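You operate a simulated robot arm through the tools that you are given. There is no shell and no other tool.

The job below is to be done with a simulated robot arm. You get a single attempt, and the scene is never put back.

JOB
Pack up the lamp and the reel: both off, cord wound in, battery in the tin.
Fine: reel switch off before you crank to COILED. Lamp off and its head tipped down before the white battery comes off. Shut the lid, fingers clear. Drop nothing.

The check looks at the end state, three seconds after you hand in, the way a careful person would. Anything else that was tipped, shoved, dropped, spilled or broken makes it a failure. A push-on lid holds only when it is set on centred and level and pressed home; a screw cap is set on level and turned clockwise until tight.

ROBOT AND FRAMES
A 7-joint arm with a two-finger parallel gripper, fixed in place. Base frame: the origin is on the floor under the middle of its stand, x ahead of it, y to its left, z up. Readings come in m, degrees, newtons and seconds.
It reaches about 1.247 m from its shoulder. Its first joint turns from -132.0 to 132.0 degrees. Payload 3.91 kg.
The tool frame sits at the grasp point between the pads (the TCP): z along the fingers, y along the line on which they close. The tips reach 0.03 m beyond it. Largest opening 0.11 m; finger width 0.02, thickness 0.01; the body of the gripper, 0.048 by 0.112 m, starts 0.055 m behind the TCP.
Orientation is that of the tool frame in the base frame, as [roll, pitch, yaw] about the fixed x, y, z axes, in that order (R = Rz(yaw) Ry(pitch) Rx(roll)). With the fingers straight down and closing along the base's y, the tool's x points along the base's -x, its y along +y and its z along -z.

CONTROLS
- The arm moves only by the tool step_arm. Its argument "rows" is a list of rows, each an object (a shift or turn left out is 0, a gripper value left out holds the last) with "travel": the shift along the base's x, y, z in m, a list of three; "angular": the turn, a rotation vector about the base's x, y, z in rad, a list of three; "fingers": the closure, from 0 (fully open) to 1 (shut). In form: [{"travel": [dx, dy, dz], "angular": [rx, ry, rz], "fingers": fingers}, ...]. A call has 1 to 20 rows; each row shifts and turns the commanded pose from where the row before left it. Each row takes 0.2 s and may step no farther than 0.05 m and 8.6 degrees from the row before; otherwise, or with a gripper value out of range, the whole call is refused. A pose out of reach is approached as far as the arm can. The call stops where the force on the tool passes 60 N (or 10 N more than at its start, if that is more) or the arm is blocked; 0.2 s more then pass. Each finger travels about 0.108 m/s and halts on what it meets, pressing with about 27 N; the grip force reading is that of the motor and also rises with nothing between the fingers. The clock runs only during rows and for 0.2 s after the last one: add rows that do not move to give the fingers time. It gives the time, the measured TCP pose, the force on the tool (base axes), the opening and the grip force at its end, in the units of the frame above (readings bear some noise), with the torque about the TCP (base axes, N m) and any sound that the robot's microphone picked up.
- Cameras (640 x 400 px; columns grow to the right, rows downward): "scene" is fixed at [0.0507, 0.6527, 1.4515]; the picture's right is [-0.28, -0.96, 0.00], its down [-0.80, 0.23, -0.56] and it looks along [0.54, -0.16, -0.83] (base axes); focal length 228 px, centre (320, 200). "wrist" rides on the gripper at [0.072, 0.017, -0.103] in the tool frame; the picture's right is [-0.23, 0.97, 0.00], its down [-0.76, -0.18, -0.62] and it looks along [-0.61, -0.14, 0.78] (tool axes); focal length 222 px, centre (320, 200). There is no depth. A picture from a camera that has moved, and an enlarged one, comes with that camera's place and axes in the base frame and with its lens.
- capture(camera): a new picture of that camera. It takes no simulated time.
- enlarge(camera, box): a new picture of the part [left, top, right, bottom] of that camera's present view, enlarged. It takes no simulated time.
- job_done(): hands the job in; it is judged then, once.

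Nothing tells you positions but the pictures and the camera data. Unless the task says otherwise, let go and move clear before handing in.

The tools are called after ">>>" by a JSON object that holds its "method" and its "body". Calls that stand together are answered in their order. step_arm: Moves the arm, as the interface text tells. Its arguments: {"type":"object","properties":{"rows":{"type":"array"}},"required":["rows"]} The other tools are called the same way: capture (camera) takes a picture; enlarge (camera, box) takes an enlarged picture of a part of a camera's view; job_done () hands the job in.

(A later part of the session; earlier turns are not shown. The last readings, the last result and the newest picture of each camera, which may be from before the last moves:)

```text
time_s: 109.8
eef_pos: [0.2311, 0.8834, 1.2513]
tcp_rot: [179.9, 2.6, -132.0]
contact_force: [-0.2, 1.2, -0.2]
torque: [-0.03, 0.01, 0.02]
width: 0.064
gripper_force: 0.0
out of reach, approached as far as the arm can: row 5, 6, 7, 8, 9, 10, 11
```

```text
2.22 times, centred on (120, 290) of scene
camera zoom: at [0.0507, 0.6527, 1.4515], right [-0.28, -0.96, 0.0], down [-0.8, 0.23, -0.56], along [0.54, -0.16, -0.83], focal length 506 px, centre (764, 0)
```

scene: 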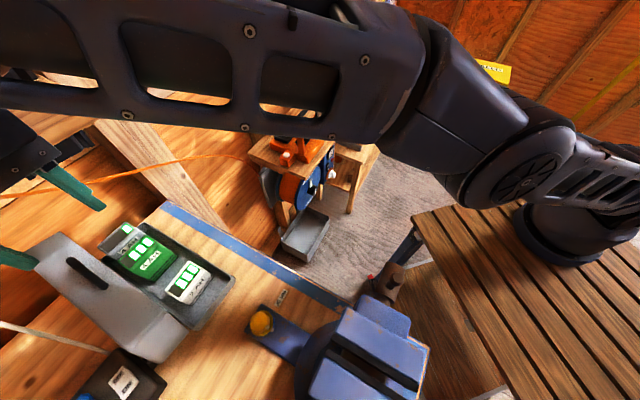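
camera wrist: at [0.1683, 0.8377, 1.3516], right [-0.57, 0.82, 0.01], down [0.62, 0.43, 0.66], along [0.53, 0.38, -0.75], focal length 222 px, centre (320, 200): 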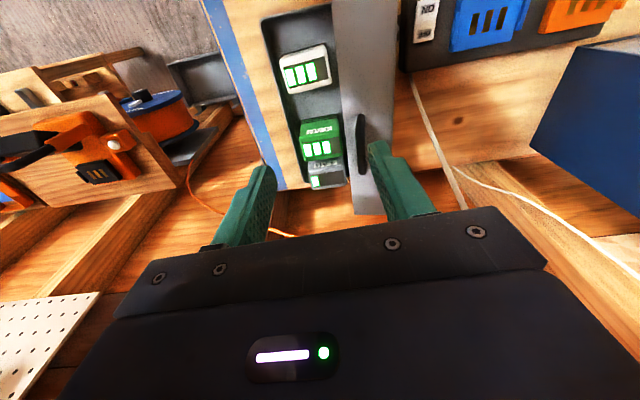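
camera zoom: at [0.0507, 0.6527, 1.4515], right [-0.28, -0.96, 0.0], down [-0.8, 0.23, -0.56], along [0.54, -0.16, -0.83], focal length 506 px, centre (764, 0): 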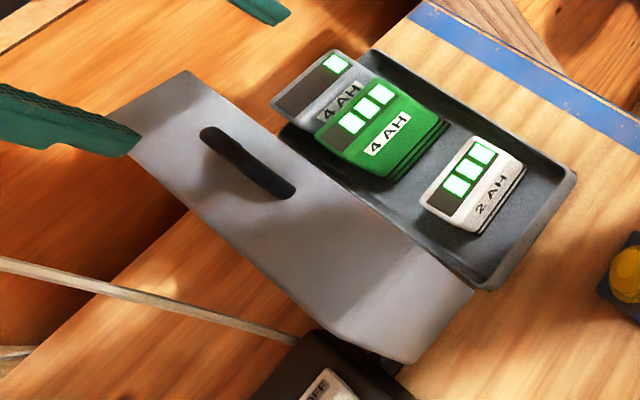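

The handle is clearly visible, centred near n=0.865, s=−0.453, z≈1.12. I'll lean the gripper to face the lid's front wall and approach the handle from above.

>>> {"method": "step_arm", "body": {"rows": [{"travel": [0.0058, 0.0138, -0.0243], "angular": [0.067, 0.0972, 0], "fingers": 0.5}, {"travel": [0.0058, 0.0138, -0.0243], "angular": [0.067, 0.0972, 0], "fingers": 0.5}, {"travel": [0.0058, 0.0138, -0.0243], "angular": [0.067, 0.0972, 0], "fingers": 0.5}]}}

>>> {"method": "capture", "body": {"camera": "wrist"}}

>>> {"method": "capture", "body": {"camera": "scene"}}

```text
time_s: 110.7
eef_pos: [0.2413, 0.9222, 1.1882]
tcp_rot: [159.9, 0.1, -132.0]
contact_force: [-16.2, -54.6, -0.1]
torque: [4.6, -1.37, -3.57]
width: 0.055
gripper_force: 0.1
stopped in row 3: the force on the tool passed its limit at 68 N (the readings are from after the stop); the commanded pose is now the measured one
```

```text
taken
camera wrist: at [0.2079, 0.8542, 1.2909], right [-0.53, 0.78, 0.34], down [0.79, 0.31, 0.53], along [0.31, 0.54, -0.78], focal length 222 px, centre (320, 200)
```

wrist: 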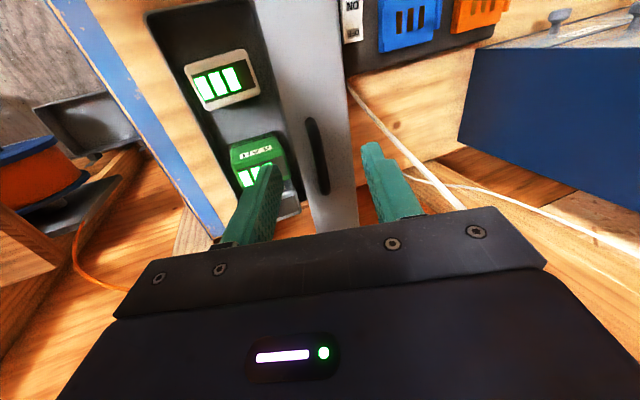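

```text
taken
```

scene: 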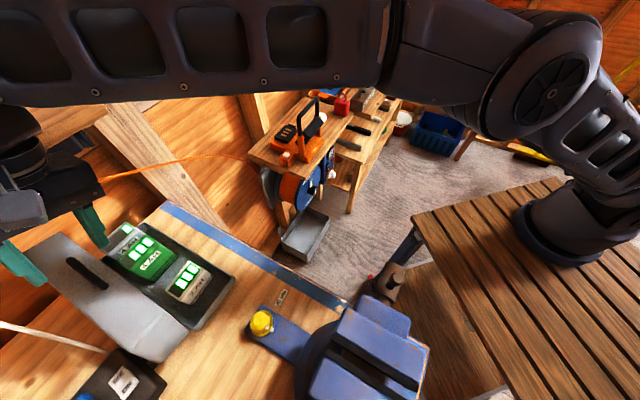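

The gripper body touched something at its +n side, the wall shelf above the tin at z≈1.27. I'll back away from it right away and check.

>>> {"method": "step_arm", "body": {"rows": [{"travel": [-0.0133, -0.0149, -0.002], "fingers": 0.5}, {"travel": [-0.0133, -0.0149, 0], "fingers": 0.5}]}}

>>> {"method": "capture", "body": {"camera": "wrist"}}

>>> {"method": "capture", "body": {"camera": "scene"}}

>>> {"method": "enlarge", "body": {"camera": "scene", "box": [0, 60, 240, 260]}}

```text
time_s: 111.3
eef_pos: [0.2178, 0.8934, 1.1823]
tcp_rot: [160.0, 0.2, -132.0]
contact_force: [-0.3, 0.6, 0.0]
torque: [0.04, 0.03, 0.01]
width: 0.0552
gripper_force: 0.0
```

```text
taken
camera wrist: at [0.1834, 0.8271, 1.2849], right [-0.53, 0.78, 0.33], down [0.79, 0.31, 0.53], along [0.31, 0.54, -0.78], focal length 222 px, centre (320, 200)
```

wrist: 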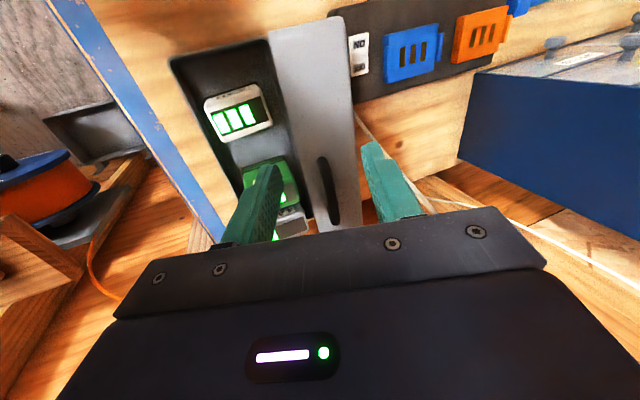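

```text
taken
```

scene: 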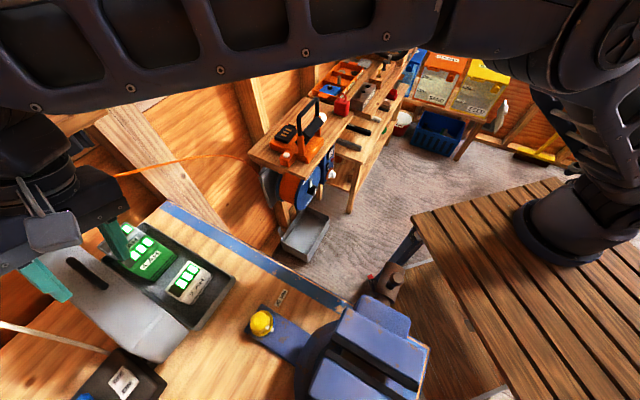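

```text
2.00 times, centred on (120, 160) of scene
camera zoom: at [0.0507, 0.6527, 1.4515], right [-0.28, -0.96, 0.0], down [-0.8, 0.23, -0.56], along [0.54, -0.16, -0.83], focal length 456 px, centre (720, 280)
```

zoom: 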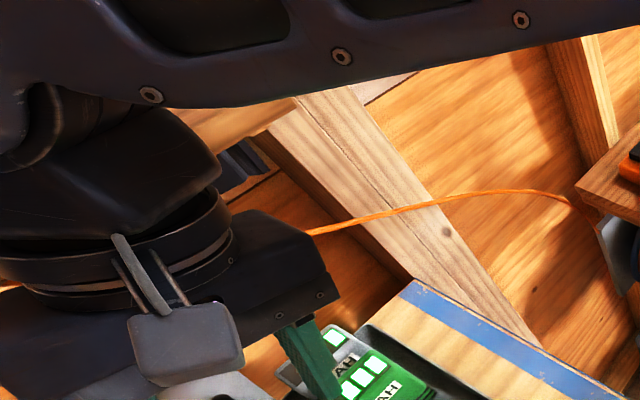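

>>> {"method": "step_arm", "body": {"rows": [{"travel": [0.0034, 0.0035, -0.0047], "angular": [0.1081, -0.0966, 0], "fingers": 0.5}, {"travel": [0.0034, 0.0035, -0.0047], "angular": [0.1081, -0.0966, 0], "fingers": 0.5}, {"travel": [0.0034, 0.0035, -0.0047], "angular": [0.1081, -0.0966, 0], "fingers": 0.5}]}}

>>> {"method": "capture", "body": {"camera": "wrist"}}

>>> {"method": "enlarge", "body": {"camera": "wrist", "box": [220, 80, 420, 240]}}

```text
time_s: 112.1
eef_pos: [0.2267, 0.9059, 1.1684]
tcp_rot: [159.7, 25.2, -132.1]
contact_force: [0.5, 0.2, -0.1]
torque: [0.02, 0.0, 0.02]
width: 0.0549
gripper_force: 0.1
```

```text
taken
camera wrist: at [0.1693, 0.8106, 1.2304], right [-0.64, 0.66, 0.4], down [0.6, 0.09, 0.8], along [0.49, 0.75, -0.45], focal length 222 px, centre (320, 200)
```

wrist: 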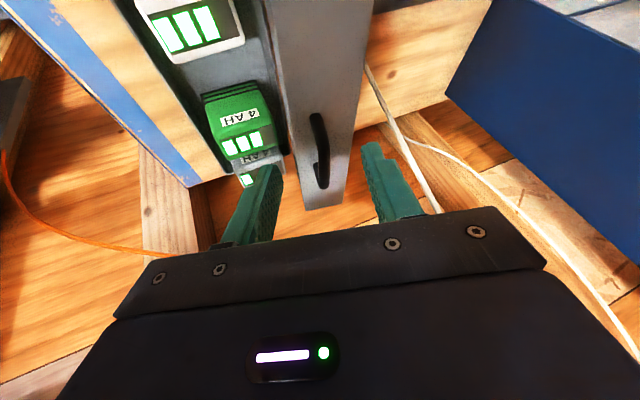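

```text
2.50 times, centred on (320, 160) of wrist
camera zoom: at [0.1693, 0.8106, 1.2304], right [-0.64, 0.66, 0.4], down [0.6, 0.09, 0.8], along [0.49, 0.75, -0.45], focal length 555 px, centre (320, 300)
```

zoom: 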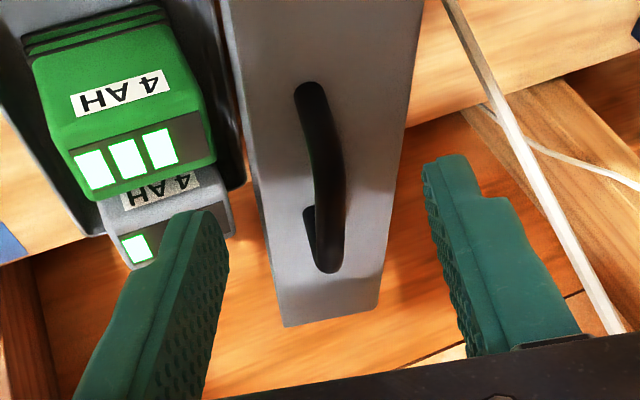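

Great view of the handle. I'll advance onto it along the tool axis.

>>> {"method": "step_arm", "body": {"rows": [{"travel": [0.0017, 0.0134, -0.0209], "fingers": 0.5}, {"travel": [0.0012, 0.0094, -0.0146], "fingers": 0.5}]}}

>>> {"method": "capture", "body": {"camera": "wrist"}}

>>> {"method": "enlarge", "body": {"camera": "wrist", "box": [220, 80, 420, 240]}}

```text
time_s: 112.7
eef_pos: [0.2297, 0.9288, 1.134]
tcp_rot: [159.7, 25.1, -132.1]
contact_force: [0.3, -0.5, 0.5]
torque: [0.01, -0.07, -0.02]
width: 0.0551
gripper_force: 0.0
```

```text
taken
camera wrist: at [0.1719, 0.8334, 1.1957], right [-0.64, 0.66, 0.4], down [0.6, 0.09, 0.8], along [0.49, 0.75, -0.45], focal length 222 px, centre (320, 200)
```

wrist: 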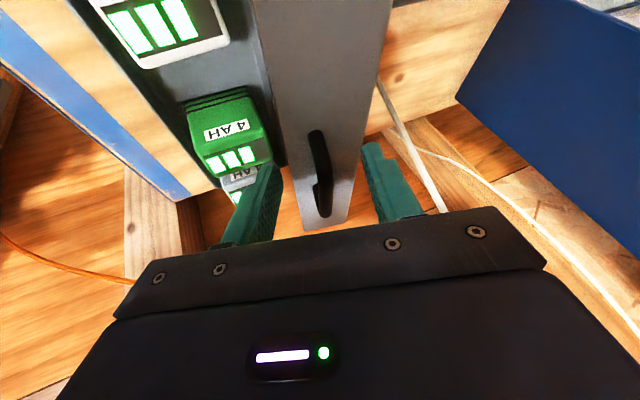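

```text
2.50 times, centred on (320, 160) of wrist
camera zoom: at [0.1719, 0.8334, 1.1957], right [-0.64, 0.66, 0.4], down [0.6, 0.09, 0.8], along [0.49, 0.75, -0.45], focal length 555 px, centre (320, 300)
```

zoom: 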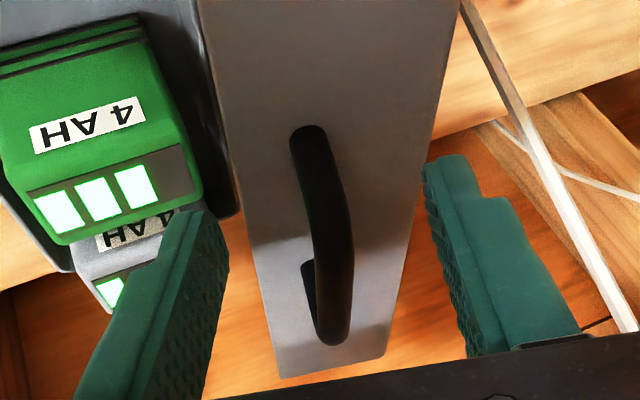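

>>> {"method": "step_arm", "body": {"rows": [{"travel": [0.0001, 0.0069, -0.011], "fingers": 0.5}, {"fingers": 0.65}, {"fingers": 0.75}, {"fingers": 0.82}, {"fingers": 0.87}]}}

>>> {"method": "enlarge", "body": {"camera": "wrist", "box": [220, 80, 420, 240]}}

```text
time_s: 113.9
eef_pos: [0.2318, 0.9338, 1.1237]
tcp_rot: [159.7, 25.3, -132.2]
contact_force: [10.6, -1.4, 27.2]
torque: [-0.14, -0.26, -0.72]
width: 0.0333
gripper_force: 27.0
```

```text
2.50 times, centred on (320, 160) of wrist
camera zoom: at [0.1734, 0.8397, 1.1859], right [-0.64, 0.66, 0.4], down [0.6, 0.09, 0.8], along [0.49, 0.75, -0.45], focal length 555 px, centre (320, 300)
```

zoom: 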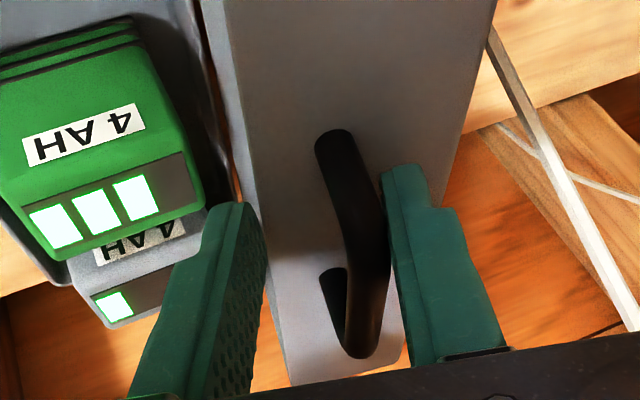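

The tips are pressing the wall and the handle is off-centre. I'll open, back off a little, re-centre on the bar and close again.

>>> {"method": "step_arm", "body": {"rows": [{"fingers": 0.6}, {"travel": [-0.0001, -0.0042, 0.0068], "fingers": 0.5}, {"travel": [-0.0048, 0.0031, 0.0019], "fingers": 0.5}]}}

>>> {"method": "capture", "body": {"camera": "wrist"}}

>>> {"method": "enlarge", "body": {"camera": "wrist", "box": [220, 80, 420, 240]}}

>>> {"method": "capture", "body": {"camera": "scene"}}

```text
time_s: 114.7
eef_pos: [0.2245, 0.9342, 1.1308]
tcp_rot: [159.8, 25.0, -132.0]
contact_force: [1.4, -0.1, 0.1]
torque: [0.0, 0.03, 0.02]
width: 0.055
gripper_force: 0.1
```

```text
taken
camera wrist: at [0.1664, 0.8393, 1.1929], right [-0.64, 0.66, 0.4], down [0.6, 0.09, 0.8], along [0.49, 0.75, -0.45], focal length 222 px, centre (320, 200)
```

wrist: 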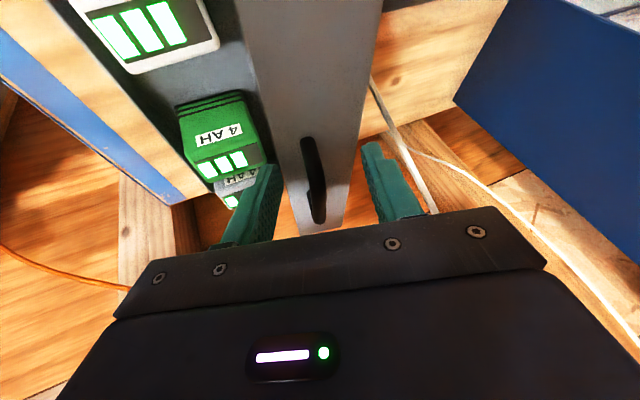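

```text
2.50 times, centred on (320, 160) of wrist
camera zoom: at [0.1664, 0.8393, 1.1929], right [-0.64, 0.66, 0.4], down [0.6, 0.09, 0.8], along [0.49, 0.75, -0.45], focal length 555 px, centre (320, 300)
```

zoom: 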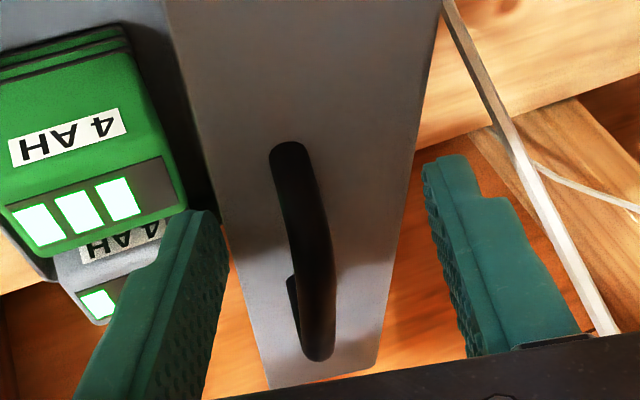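

```text
taken
```

scene: 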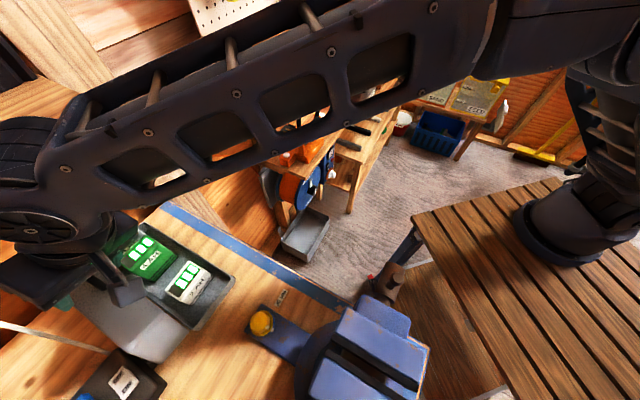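

>>> {"method": "step_arm", "body": {"rows": [{"travel": [0, 0.0016, -0.0025], "fingers": 0.6}, {"fingers": 0.7}, {"fingers": 0.77}, {"fingers": 0.82}, {"fingers": 0.86}, {"fingers": 0.9}]}}

>>> {"method": "enlarge", "body": {"camera": "wrist", "box": [220, 80, 420, 240]}}

```text
time_s: 116.1
eef_pos: [0.227, 0.9351, 1.1275]
tcp_rot: [159.7, 25.1, -132.2]
contact_force: [12.6, -3.8, -0.2]
torque: [-0.31, -1.11, -0.35]
width: 0.031
gripper_force: 26.7
```

```text
2.50 times, centred on (320, 160) of wrist
camera zoom: at [0.1685, 0.8403, 1.1908], right [-0.64, 0.66, 0.4], down [0.6, 0.09, 0.8], along [0.49, 0.75, -0.45], focal length 555 px, centre (320, 300)
```

zoom: 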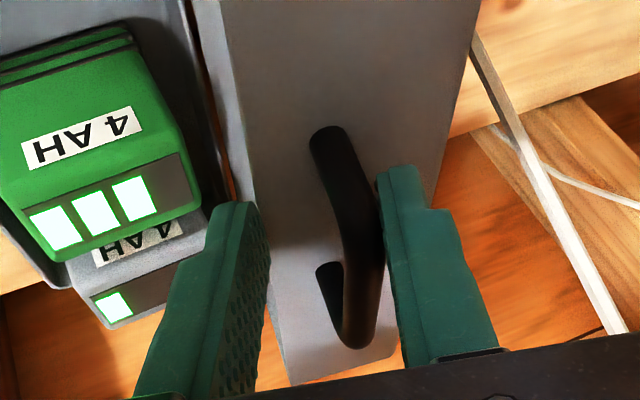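

>>> {"method": "step_arm", "body": {"rows": [{"fingers": 0.65}, {"travel": [-0.0001, -0.004, 0.0064], "fingers": 0.55}, {"fingers": 0.55}]}}

>>> {"method": "enlarge", "body": {"camera": "wrist", "box": [220, 80, 420, 240]}}

>>> {"method": "enlarge", "body": {"camera": "scene", "box": [0, 200, 240, 380]}}

```text
time_s: 116.9
eef_pos: [0.2253, 0.9313, 1.1347]
tcp_rot: [159.8, 25.1, -132.0]
contact_force: [0.5, 0.5, 0.3]
torque: [0.03, 0.0, -0.02]
width: 0.0496
gripper_force: 0.1
```

```text
2.50 times, centred on (320, 160) of wrist
camera zoom: at [0.1668, 0.8366, 1.1974], right [-0.64, 0.66, 0.4], down [0.6, 0.09, 0.8], along [0.49, 0.75, -0.45], focal length 555 px, centre (320, 300)
```

zoom: 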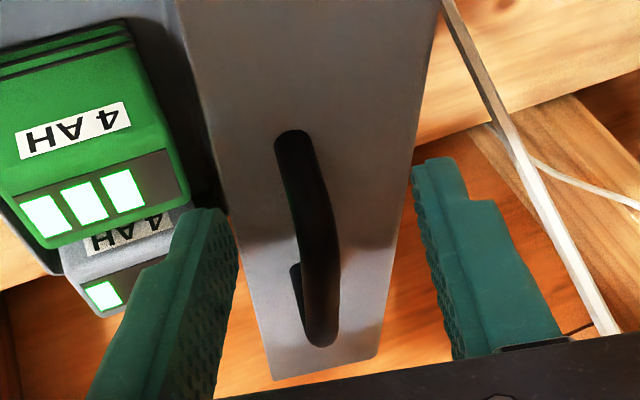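

```text
2.22 times, centred on (120, 290) of scene
camera zoom: at [0.0507, 0.6527, 1.4515], right [-0.28, -0.96, 0.0], down [-0.8, 0.23, -0.56], along [0.54, -0.16, -0.83], focal length 506 px, centre (764, 0)
```

zoom: 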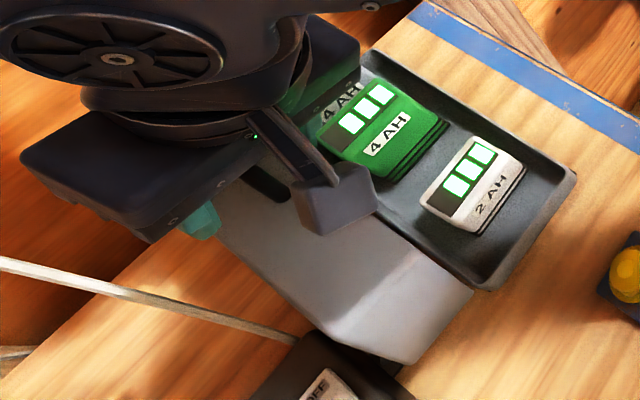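

>>> {"method": "step_arm", "body": {"rows": [{"fingers": 0.65}, {"fingers": 0.72}, {"fingers": 0.78}, {"fingers": 0.83}, {"fingers": 0.87}, {"fingers": 0.9}]}}

>>> {"method": "enlarge", "body": {"camera": "wrist", "box": [220, 80, 420, 240]}}

```text
time_s: 118.3
eef_pos: [0.2263, 0.931, 1.1347]
tcp_rot: [159.8, 25.1, -132.1]
contact_force: [1.5, -2.4, -1.2]
torque: [-0.04, -0.02, -0.07]
width: 0.0126
gripper_force: 2.0
```

```text
2.50 times, centred on (320, 160) of wrist
camera zoom: at [0.1676, 0.8365, 1.1973], right [-0.64, 0.66, 0.4], down [0.6, 0.09, 0.8], along [0.49, 0.75, -0.45], focal length 555 px, centre (320, 300)
```

zoom: 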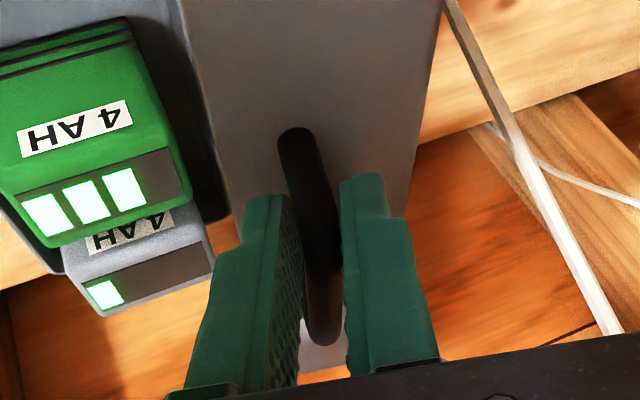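

The bar is held between the fingers. I'll swing the lid closed along an arc about its hinge in small steps, checking forces.

>>> {"method": "step_arm", "body": {"rows": [{"fingers": 0.94}, {"travel": [0.0037, -0.0033, -0.0005], "angular": [0.016, 0.0179, 0], "fingers": 0.94}, {"travel": [0.0037, -0.0033, -0.0007], "angular": [0.016, 0.0179, 0], "fingers": 0.94}]}}

>>> {"method": "enlarge", "body": {"camera": "scene", "box": [0, 200, 240, 380]}}

```text
time_s: 119.1
eef_pos: [0.233, 0.9254, 1.1338]
tcp_rot: [156.7, 25.0, -133.4]
contact_force: [-3.6, -2.2, 0.8]
torque: [-0.29, 0.46, -0.23]
width: 0.0116
gripper_force: 27.5
```

```text
2.22 times, centred on (120, 290) of scene
camera zoom: at [0.0507, 0.6527, 1.4515], right [-0.28, -0.96, 0.0], down [-0.8, 0.23, -0.56], along [0.54, -0.16, -0.83], focal length 506 px, centre (764, 0)
```

zoom: 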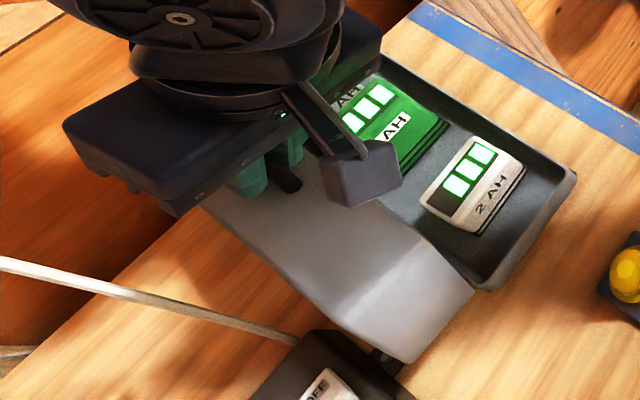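

>>> {"method": "step_arm", "body": {"rows": [{"travel": [0.0075, -0.0067, -0.0018], "angular": [0.032, 0.0358, 0], "fingers": 0.94}, {"travel": [0.0072, -0.0065, -0.0026], "angular": [0.032, 0.0358, 0], "fingers": 0.94}, {"travel": [0.0071, -0.0063, -0.003], "angular": [0.032, 0.0358, 0], "fingers": 0.94}]}}

>>> {"method": "capture", "body": {"camera": "wrist"}}

>>> {"method": "enlarge", "body": {"camera": "scene", "box": [0, 200, 240, 380]}}

```text
time_s: 119.9
eef_pos: [0.254, 0.9034, 1.1268]
tcp_rot: [147.6, 24.6, -137.1]
contact_force: [-12.2, -14.8, 7.5]
torque: [-0.45, 0.51, -0.09]
width: 0.012
gripper_force: 26.9
```

```text
taken
camera wrist: at [0.2044, 0.8012, 1.1851], right [-0.57, 0.6, 0.57], down [0.71, -0.01, 0.71], along [0.43, 0.8, -0.42], focal length 222 px, centre (320, 200)
```

wrist: 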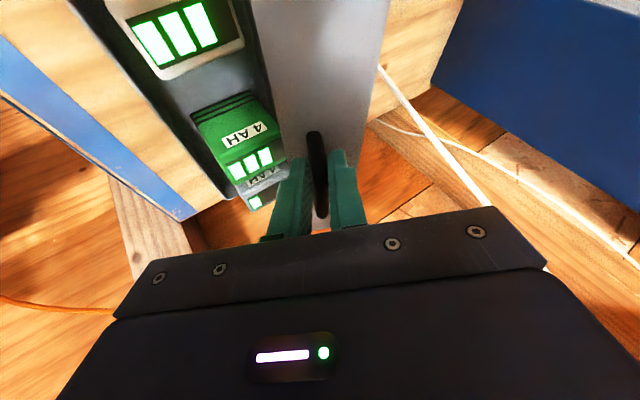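

```text
2.22 times, centred on (120, 290) of scene
camera zoom: at [0.0507, 0.6527, 1.4515], right [-0.28, -0.96, 0.0], down [-0.8, 0.23, -0.56], along [0.54, -0.16, -0.83], focal length 506 px, centre (764, 0)
```

zoom: 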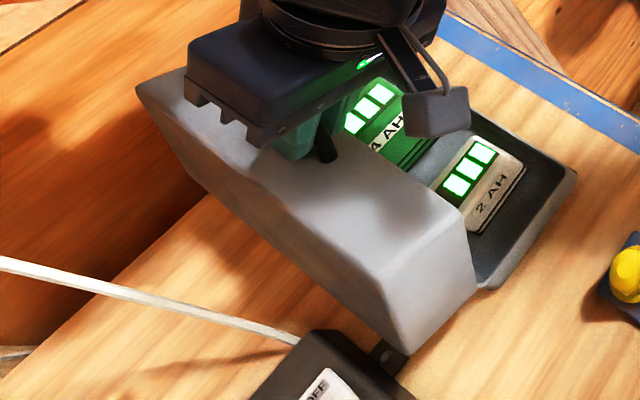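

>>> {"method": "step_arm", "body": {"rows": [{"travel": [0.0055, -0.0076, -0.0038], "angular": [0.032, 0.0358, 0], "fingers": 0.94}, {"travel": [0.0068, -0.0061, -0.0044], "angular": [0.032, 0.0358, 0], "fingers": 0.94}, {"travel": [0.0064, -0.0057, -0.005], "angular": [0.032, 0.0358, 0], "fingers": 0.94}, {"travel": [0.0063, -0.0057, -0.0056], "angular": [0.032, 0.0358, 0], "fingers": 0.94}]}}

>>> {"method": "capture", "body": {"camera": "wrist"}}

>>> {"method": "enlarge", "body": {"camera": "scene", "box": [0, 200, 240, 380]}}

```text
time_s: 120.9
eef_pos: [0.2807, 0.8789, 1.1082]
tcp_rot: [135.7, 22.9, -142.1]
contact_force: [-8.2, -17.3, 12.6]
torque: [-0.15, 0.45, -0.21]
width: 0.0129
gripper_force: 26.6
```

```text
taken
camera wrist: at [0.2382, 0.7705, 1.1593], right [-0.47, 0.51, 0.71], down [0.8, -0.09, 0.59], along [0.37, 0.85, -0.37], focal length 222 px, centre (320, 200)
```

wrist: 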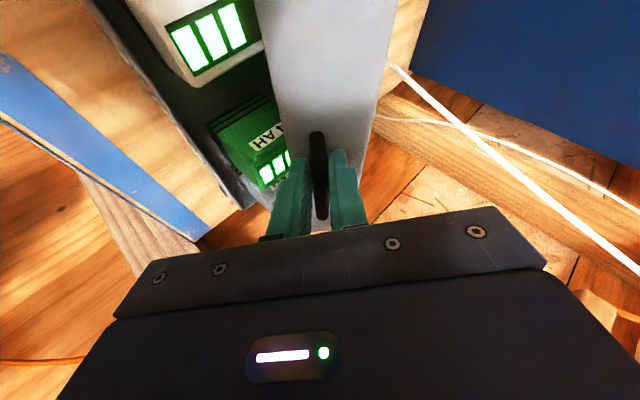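

```text
2.22 times, centred on (120, 290) of scene
camera zoom: at [0.0507, 0.6527, 1.4515], right [-0.28, -0.96, 0.0], down [-0.8, 0.23, -0.56], along [0.54, -0.16, -0.83], focal length 506 px, centre (764, 0)
```

zoom: 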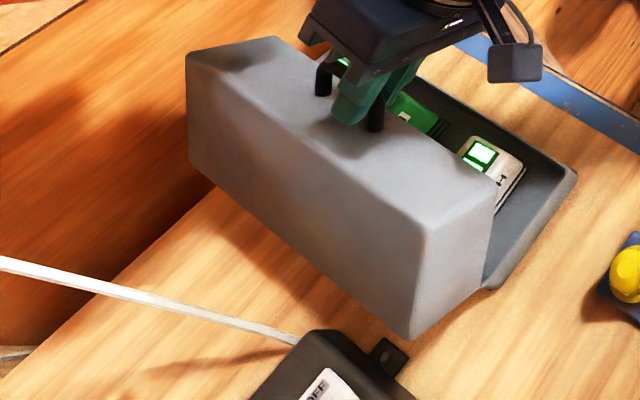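

>>> {"method": "step_arm", "body": {"rows": [{"travel": [0.0048, -0.0063, -0.0052], "angular": [0.032, 0.0358, 0], "fingers": 0.94}, {"travel": [0.0057, -0.0051, -0.0064], "angular": [0.032, 0.0358, 0], "fingers": 0.94}, {"travel": [0.0052, -0.0047, -0.0072], "angular": [0.032, 0.0358, 0], "fingers": 0.94}, {"travel": [0.0049, -0.0044, -0.0076], "angular": [0.032, 0.0358, 0], "fingers": 0.94}]}}

>>> {"method": "capture", "body": {"camera": "wrist"}}

>>> {"method": "enlarge", "body": {"camera": "scene", "box": [20, 180, 260, 360]}}

```text
time_s: 121.9
eef_pos: [0.3013, 0.8586, 1.0805]
tcp_rot: [124.1, 20.7, -146.5]
contact_force: [7.8, -0.7, 7.9]
torque: [0.17, 0.34, -0.63]
width: 0.0135
gripper_force: 27.4
```

```text
taken
camera wrist: at [0.2661, 0.7435, 1.1236], right [-0.36, 0.41, 0.83], down [0.87, -0.16, 0.46], along [0.32, 0.9, -0.31], focal length 222 px, centre (320, 200)
```

wrist: 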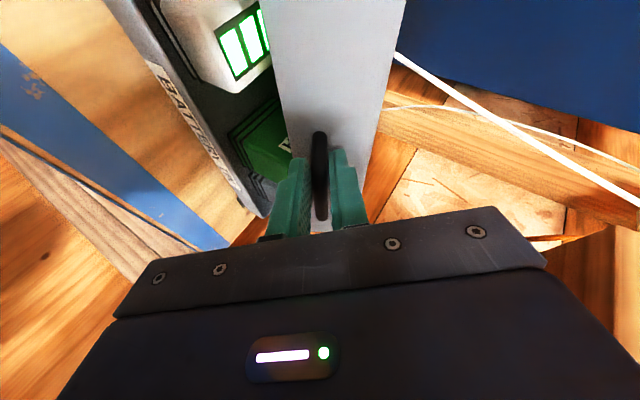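

```text
2.22 times, centred on (140, 270) of scene
camera zoom: at [0.0507, 0.6527, 1.4515], right [-0.28, -0.96, 0.0], down [-0.8, 0.23, -0.56], along [0.54, -0.16, -0.83], focal length 506 px, centre (720, 44)
```

zoom: 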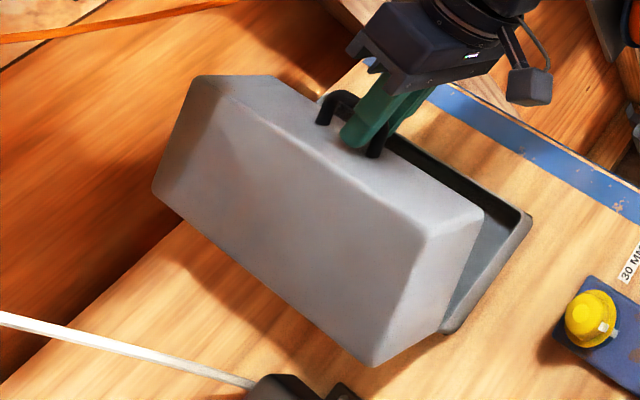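

>>> {"method": "step_arm", "body": {"rows": [{"travel": [0.0045, -0.004, -0.0078], "angular": [0.032, 0.0358, 0], "fingers": 0.94}, {"travel": [0.0041, -0.0037, -0.0084], "angular": [0.032, 0.0358, 0], "fingers": 0.94}, {"travel": [0.0036, -0.0032, -0.0088], "angular": [0.032, 0.0358, 0], "fingers": 0.94}, {"travel": [0.0032, -0.0029, -0.0089], "angular": [0.032, 0.0358, 0], "fingers": 0.94}]}}

>>> {"method": "capture", "body": {"camera": "wrist"}}

>>> {"method": "enlarge", "body": {"camera": "scene", "box": [20, 180, 260, 360]}}

```text
time_s: 122.9
eef_pos: [0.3147, 0.8452, 1.05]
tcp_rot: [113.0, 17.6, -150.0]
contact_force: [14.5, -7.2, 9.5]
torque: [0.15, 0.42, -0.85]
width: 0.0146
gripper_force: 26.9
```

```text
taken
camera wrist: at [0.2858, 0.7249, 1.0809], right [-0.24, 0.3, 0.92], down [0.93, -0.21, 0.31], along [0.28, 0.93, -0.23], focal length 222 px, centre (320, 200)
```

wrist: 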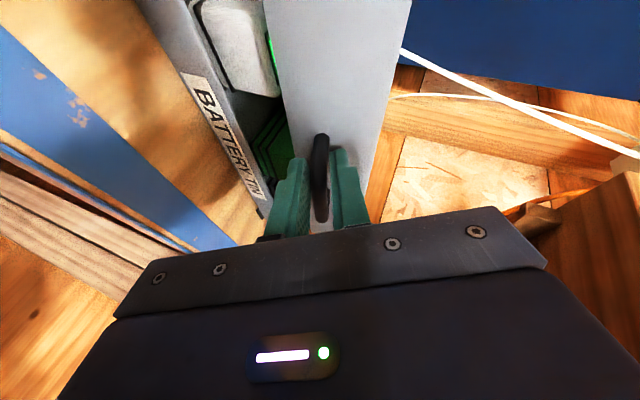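

```text
2.22 times, centred on (140, 270) of scene
camera zoom: at [0.0507, 0.6527, 1.4515], right [-0.28, -0.96, 0.0], down [-0.8, 0.23, -0.56], along [0.54, -0.16, -0.83], focal length 506 px, centre (720, 44)
```

zoom: 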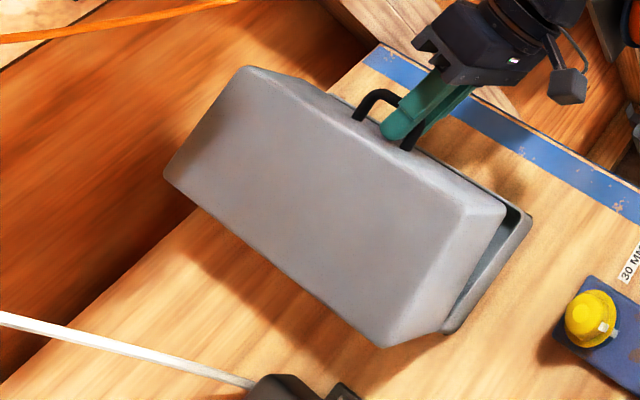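

>>> {"method": "step_arm", "body": {"rows": [{"travel": [0.004, -0.0036, -0.0094], "angular": [0.032, 0.0358, 0], "fingers": 0.94}, {"travel": [0.0031, -0.0028, -0.0096], "angular": [0.032, 0.0358, 0], "fingers": 0.94}, {"travel": [0.0015, -0.0013, -0.006], "angular": [0.016, 0.0179, 0], "fingers": 0.94}]}}

>>> {"method": "capture", "body": {"camera": "wrist"}}

>>> {"method": "enlarge", "body": {"camera": "scene", "box": [20, 180, 260, 360]}}

```text
time_s: 123.7
eef_pos: [0.3235, 0.8375, 1.0236]
tcp_rot: [106.3, 15.3, -151.9]
contact_force: [1.2, 9.7, 2.5]
torque: [0.2, 0.68, -0.44]
width: 0.0163
gripper_force: 27.1
```

```text
taken
camera wrist: at [0.2959, 0.715, 1.0469], right [-0.15, 0.23, 0.96], down [0.95, -0.22, 0.2], along [0.26, 0.95, -0.18], focal length 222 px, centre (320, 200)
```

wrist: 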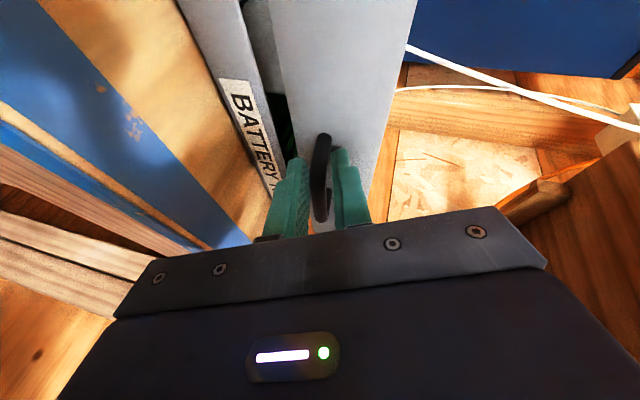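

```text
2.22 times, centred on (140, 270) of scene
camera zoom: at [0.0507, 0.6527, 1.4515], right [-0.28, -0.96, 0.0], down [-0.8, 0.23, -0.56], along [0.54, -0.16, -0.83], focal length 506 px, centre (720, 44)
```

zoom: 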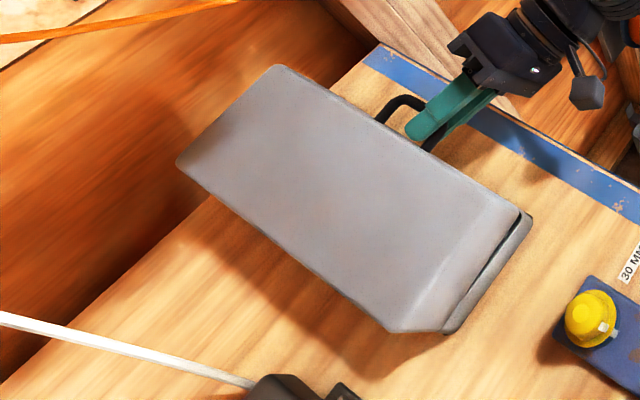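

>>> {"method": "step_arm", "body": {"rows": [{"travel": [0.0007, -0.0007, -0.006], "angular": [0.016, 0.0179, 0], "fingers": 0.94}, {"travel": [0.0003, -0.0003, -0.005], "angular": [0.008, 0.0089, 0], "fingers": 0.94}]}}

>>> {"method": "capture", "body": {"camera": "wrist"}}

>>> {"method": "enlarge", "body": {"camera": "scene", "box": [20, 180, 260, 360]}}

```text
time_s: 124.3
eef_pos: [0.3255, 0.8354, 1.011]
tcp_rot: [104.2, 14.4, -152.4]
contact_force: [5.6, -18.4, 9.3]
torque: [0.35, 1.1, 0.11]
width: 0.0166
gripper_force: 26.6
```

```text
taken
camera wrist: at [0.2984, 0.713, 1.0347], right [-0.13, 0.2, 0.97], down [0.96, -0.23, 0.17], along [0.26, 0.95, -0.17], focal length 222 px, centre (320, 200)
```

wrist: 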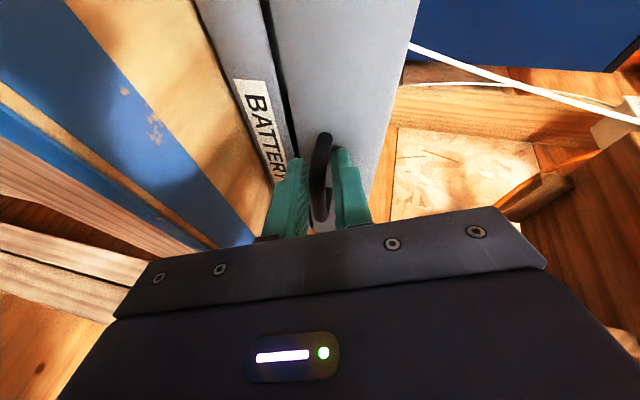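

```text
2.22 times, centred on (140, 270) of scene
camera zoom: at [0.0507, 0.6527, 1.4515], right [-0.28, -0.96, 0.0], down [-0.8, 0.23, -0.56], along [0.54, -0.16, -0.83], focal length 506 px, centre (720, 44)
```

zoom: 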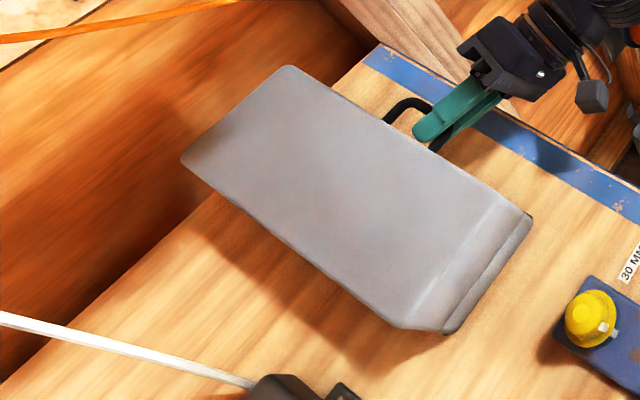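

>>> {"method": "step_arm", "body": {"rows": [{"travel": [0.0012, -0.0012, -0.004], "angular": [0.008, 0.0089, 0], "fingers": 0.94}, {"travel": [0.0003, -0.0003, -0.004], "fingers": 0.94}]}}

>>> {"method": "capture", "body": {"camera": "wrist"}}

>>> {"method": "enlarge", "body": {"camera": "scene", "box": [80, 190, 260, 340]}}

```text
time_s: 124.9
eef_pos: [0.3276, 0.8352, 1.0065]
tcp_rot: [103.4, 14.4, -152.6]
contact_force: [1.8, -6.2, 27.8]
torque: [0.6, 1.13, 0.16]
width: 0.0169
gripper_force: 26.4
```

```text
taken
camera wrist: at [0.2998, 0.7121, 1.0279], right [-0.12, 0.19, 0.97], down [0.96, -0.23, 0.16], along [0.26, 0.95, -0.16], focal length 222 px, centre (320, 200)
```

wrist: 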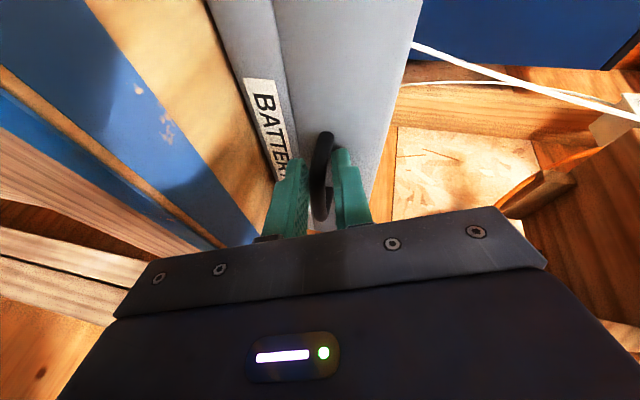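

```text
2.67 times, centred on (170, 265) of scene
camera zoom: at [0.0507, 0.6527, 1.4515], right [-0.28, -0.96, 0.0], down [-0.8, 0.23, -0.56], along [0.54, -0.16, -0.83], focal length 608 px, centre (720, 27)
```

zoom: 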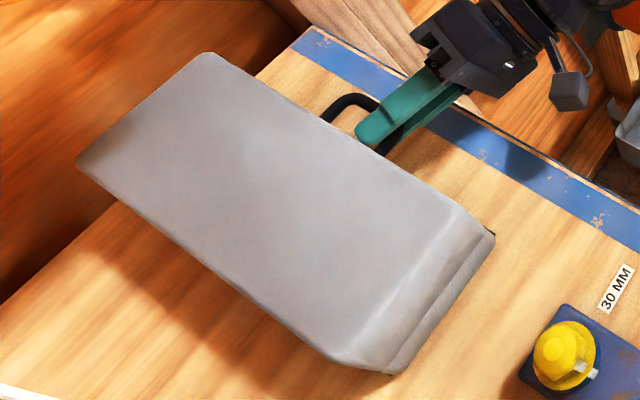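

The lid is down, the seam is closed and 28 N is pressing on it. I'll relieve the force, open the fingers and back straight off the handle.

>>> {"method": "step_arm", "body": {"rows": [{"travel": [0, 0, 0.0015], "fingers": 0.85}, {"fingers": 0.75}, {"fingers": 0.65}, {"fingers": 0.65}]}}

>>> {"method": "enlarge", "body": {"camera": "wrist", "box": [220, 80, 420, 240]}}

```text
time_s: 125.9
eef_pos: [0.3285, 0.8353, 1.0043]
tcp_rot: [103.6, 14.2, -152.6]
contact_force: [15.6, -1.4, 1.4]
torque: [0.12, 0.3, -0.33]
width: 0.037
gripper_force: 0.1
```

```text
2.50 times, centred on (320, 160) of wrist
camera zoom: at [0.3015, 0.7126, 1.026], right [-0.12, 0.2, 0.97], down [0.96, -0.23, 0.16], along [0.26, 0.95, -0.16], focal length 555 px, centre (320, 300)
```

zoom: 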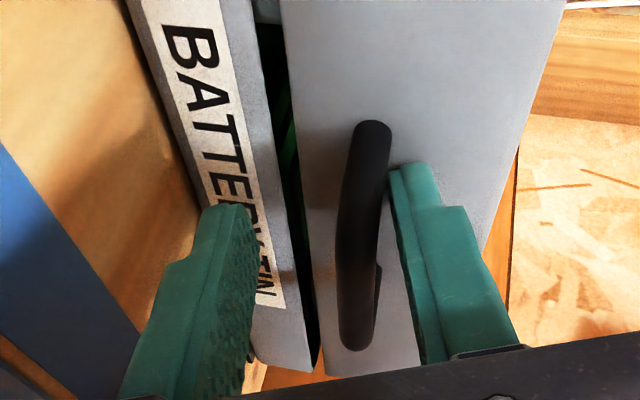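

>>> {"method": "enlarge", "body": {"camera": "scene", "box": [80, 190, 260, 340]}}

>>> {"method": "capture", "body": {"camera": "wrist"}}

```text
2.67 times, centred on (170, 265) of scene
camera zoom: at [0.0507, 0.6527, 1.4515], right [-0.28, -0.96, 0.0], down [-0.8, 0.23, -0.56], along [0.54, -0.16, -0.83], focal length 608 px, centre (720, 27)
```

zoom: 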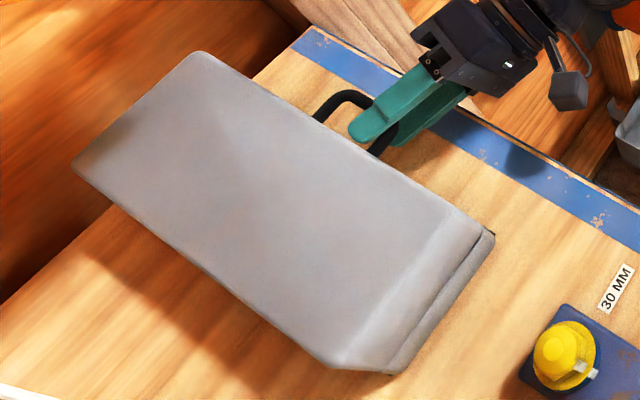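

```text
taken
camera wrist: at [0.3015, 0.7126, 1.026], right [-0.12, 0.2, 0.97], down [0.96, -0.23, 0.16], along [0.26, 0.95, -0.16], focal length 222 px, centre (320, 200)
```

wrist: 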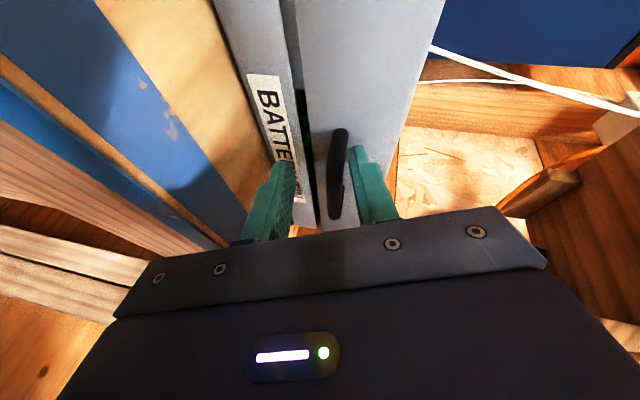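

The lid lifted slightly when I loosened the grip, so something is pushing it open and it has not latched. I'll regrip the bar and press it down harder, listening for a latch.

>>> {"method": "step_arm", "body": {"rows": [{"fingers": 0.75}, {"fingers": 0.84}, {"fingers": 0.92}, {"fingers": 1.0}]}}

>>> {"method": "enlarge", "body": {"camera": "wrist", "box": [220, 80, 420, 240]}}

```text
time_s: 126.9
eef_pos: [0.3263, 0.8346, 1.0065]
tcp_rot: [103.5, 14.5, -152.7]
contact_force: [7.9, -1.8, 28.5]
torque: [0.63, 1.18, 0.07]
width: 0.0166
gripper_force: 27.3
```

```text
2.50 times, centred on (320, 160) of wrist
camera zoom: at [0.2999, 0.7121, 1.028], right [-0.12, 0.19, 0.97], down [0.96, -0.23, 0.16], along [0.26, 0.95, -0.16], focal length 555 px, centre (320, 300)
```

zoom: 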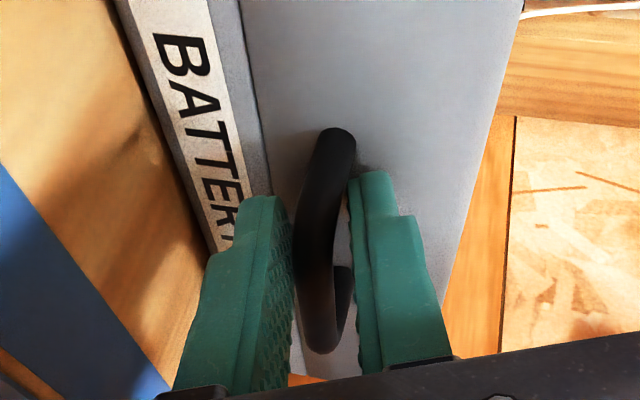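

>>> {"method": "capture", "body": {"camera": "wrist"}}

>>> {"method": "enlarge", "body": {"camera": "wrist", "box": [200, 0, 440, 150]}}

>>> {"method": "enlarge", "body": {"camera": "scene", "box": [170, 240, 260, 340]}}

```text
taken
camera wrist: at [0.2999, 0.7121, 1.028], right [-0.12, 0.19, 0.97], down [0.96, -0.23, 0.16], along [0.26, 0.95, -0.16], focal length 222 px, centre (320, 200)
```

wrist: 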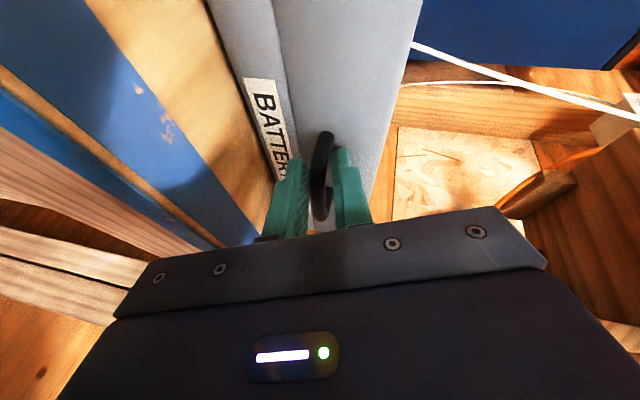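

```text
2.67 times, centred on (320, 75) of wrist
camera zoom: at [0.2999, 0.7121, 1.028], right [-0.12, 0.19, 0.97], down [0.96, -0.23, 0.16], along [0.26, 0.95, -0.16], focal length 592 px, centre (320, 533)
```

zoom: 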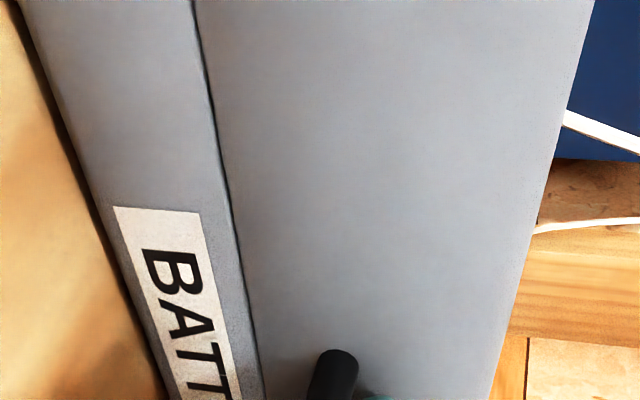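

```text
4.00 times, centred on (215, 290) of scene
camera zoom: at [0.0507, 0.6527, 1.4515], right [-0.28, -0.96, 0.0], down [-0.8, 0.23, -0.56], along [0.54, -0.16, -0.83], focal length 911 px, centre (740, -160)
```

zoom: 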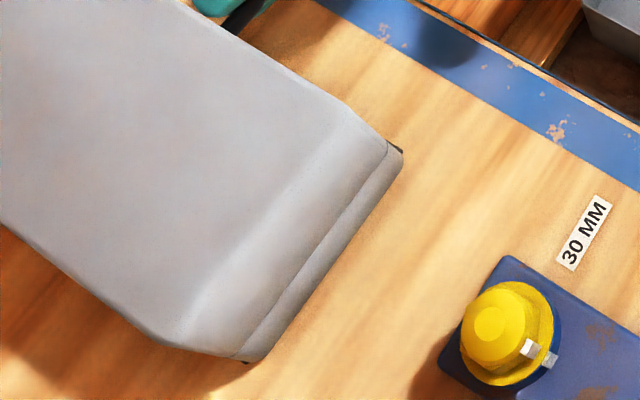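

The tin has only rubber feet, so there is no latch. The lid lifted because the upper fingertip scraped the front wall as it opened. This time I'll open only a hair while sliding straight back off the bar.

>>> {"method": "step_arm", "body": {"rows": [{"travel": [0.0016, -0.0036, 0.0009], "fingers": 0.84}, {"travel": [0.0016, -0.0036, 0.0009], "fingers": 0.81}, {"travel": [0.0032, -0.0071, 0.0018], "fingers": 0.8}, {"travel": [0.0039, -0.0089, 0.0023], "fingers": 0.78}, {"travel": [0.0079, -0.0178, 0.0045], "fingers": 0.75}]}}

>>> {"method": "enlarge", "body": {"camera": "wrist", "box": [200, 40, 440, 240]}}

>>> {"method": "enlarge", "body": {"camera": "scene", "box": [80, 190, 260, 340]}}

```text
time_s: 128.1
eef_pos: [0.3433, 0.7954, 1.0143]
tcp_rot: [103.7, 14.3, -152.5]
contact_force: [0.4, -0.5, -0.7]
torque: [-0.03, 0.0, -0.01]
width: 0.0276
gripper_force: 0.0
```

```text
2.00 times, centred on (320, 140) of wrist
camera zoom: at [0.3169, 0.6722, 1.0371], right [-0.12, 0.2, 0.97], down [0.96, -0.23, 0.16], along [0.26, 0.95, -0.16], focal length 444 px, centre (320, 320)
```

zoom: 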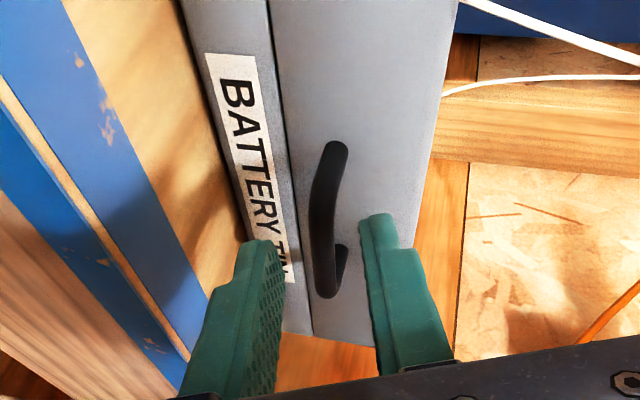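

```text
2.67 times, centred on (170, 265) of scene
camera zoom: at [0.0507, 0.6527, 1.4515], right [-0.28, -0.96, 0.0], down [-0.8, 0.23, -0.56], along [0.54, -0.16, -0.83], focal length 608 px, centre (720, 27)
```

zoom: 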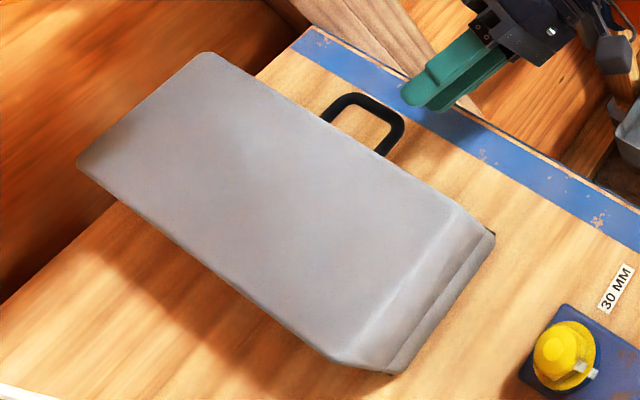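

The lid stays fully shut with the handle free. I'll retreat and rise clear, then check the whole scene.

>>> {"method": "step_arm", "body": {"rows": [{"travel": [0.0197, -0.0445, 0.0113], "fingers": 0.75}, {"travel": [0.0197, -0.0445, 0.0113], "fingers": 0.75}, {"travel": [0.005, -0.03, 0.035], "angular": [-0.0933, -0.1044, 0], "fingers": 0.5}, {"travel": [0, -0.03, 0.035], "angular": [-0.0933, -0.1044, 0], "fingers": 0.5}, {"travel": [0, -0.03, 0.035], "angular": [-0.0933, -0.1044, 0], "fingers": 0.5}, {"travel": [0, -0.03, 0.035], "angular": [-0.0933, -0.1044, 0], "fingers": 0.5}, {"travel": [0, -0.03, 0.035], "angular": [-0.0933, -0.1044, 0], "fingers": 0.5}, {"travel": [0, -0.02, 0.03], "angular": [-0.0933, -0.1044, 0], "fingers": 0.5}]}}

>>> {"method": "capture", "body": {"camera": "scene"}}

>>> {"method": "capture", "body": {"camera": "wrist"}}

```text
time_s: 129.9
eef_pos: [0.3917, 0.5332, 1.2435]
tcp_rot: [153.8, 24.8, -134.8]
contact_force: [2.1, -0.2, -1.0]
torque: [0.07, 0.11, 0.09]
width: 0.055
gripper_force: 0.0
```

```text
taken
```

scene: 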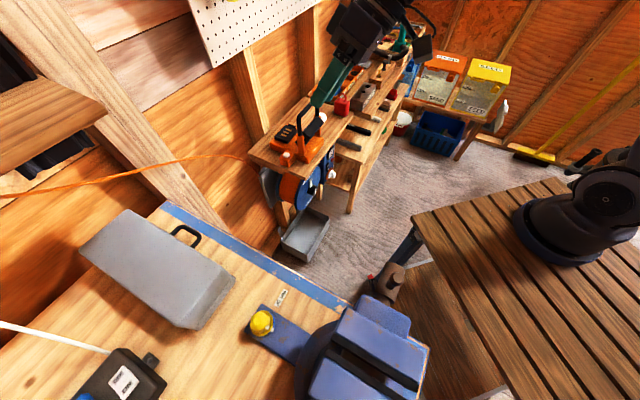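

```text
taken
camera wrist: at [0.3384, 0.4353, 1.3058], right [-0.6, 0.63, 0.49], down [0.65, 0.04, 0.76], along [0.46, 0.77, -0.44], focal length 222 px, centre (320, 200)
```

wrist: 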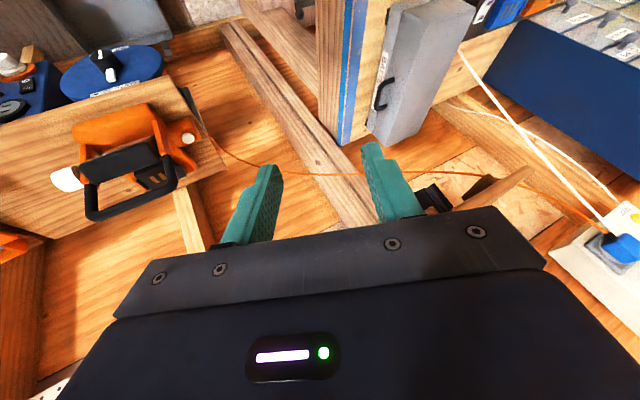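

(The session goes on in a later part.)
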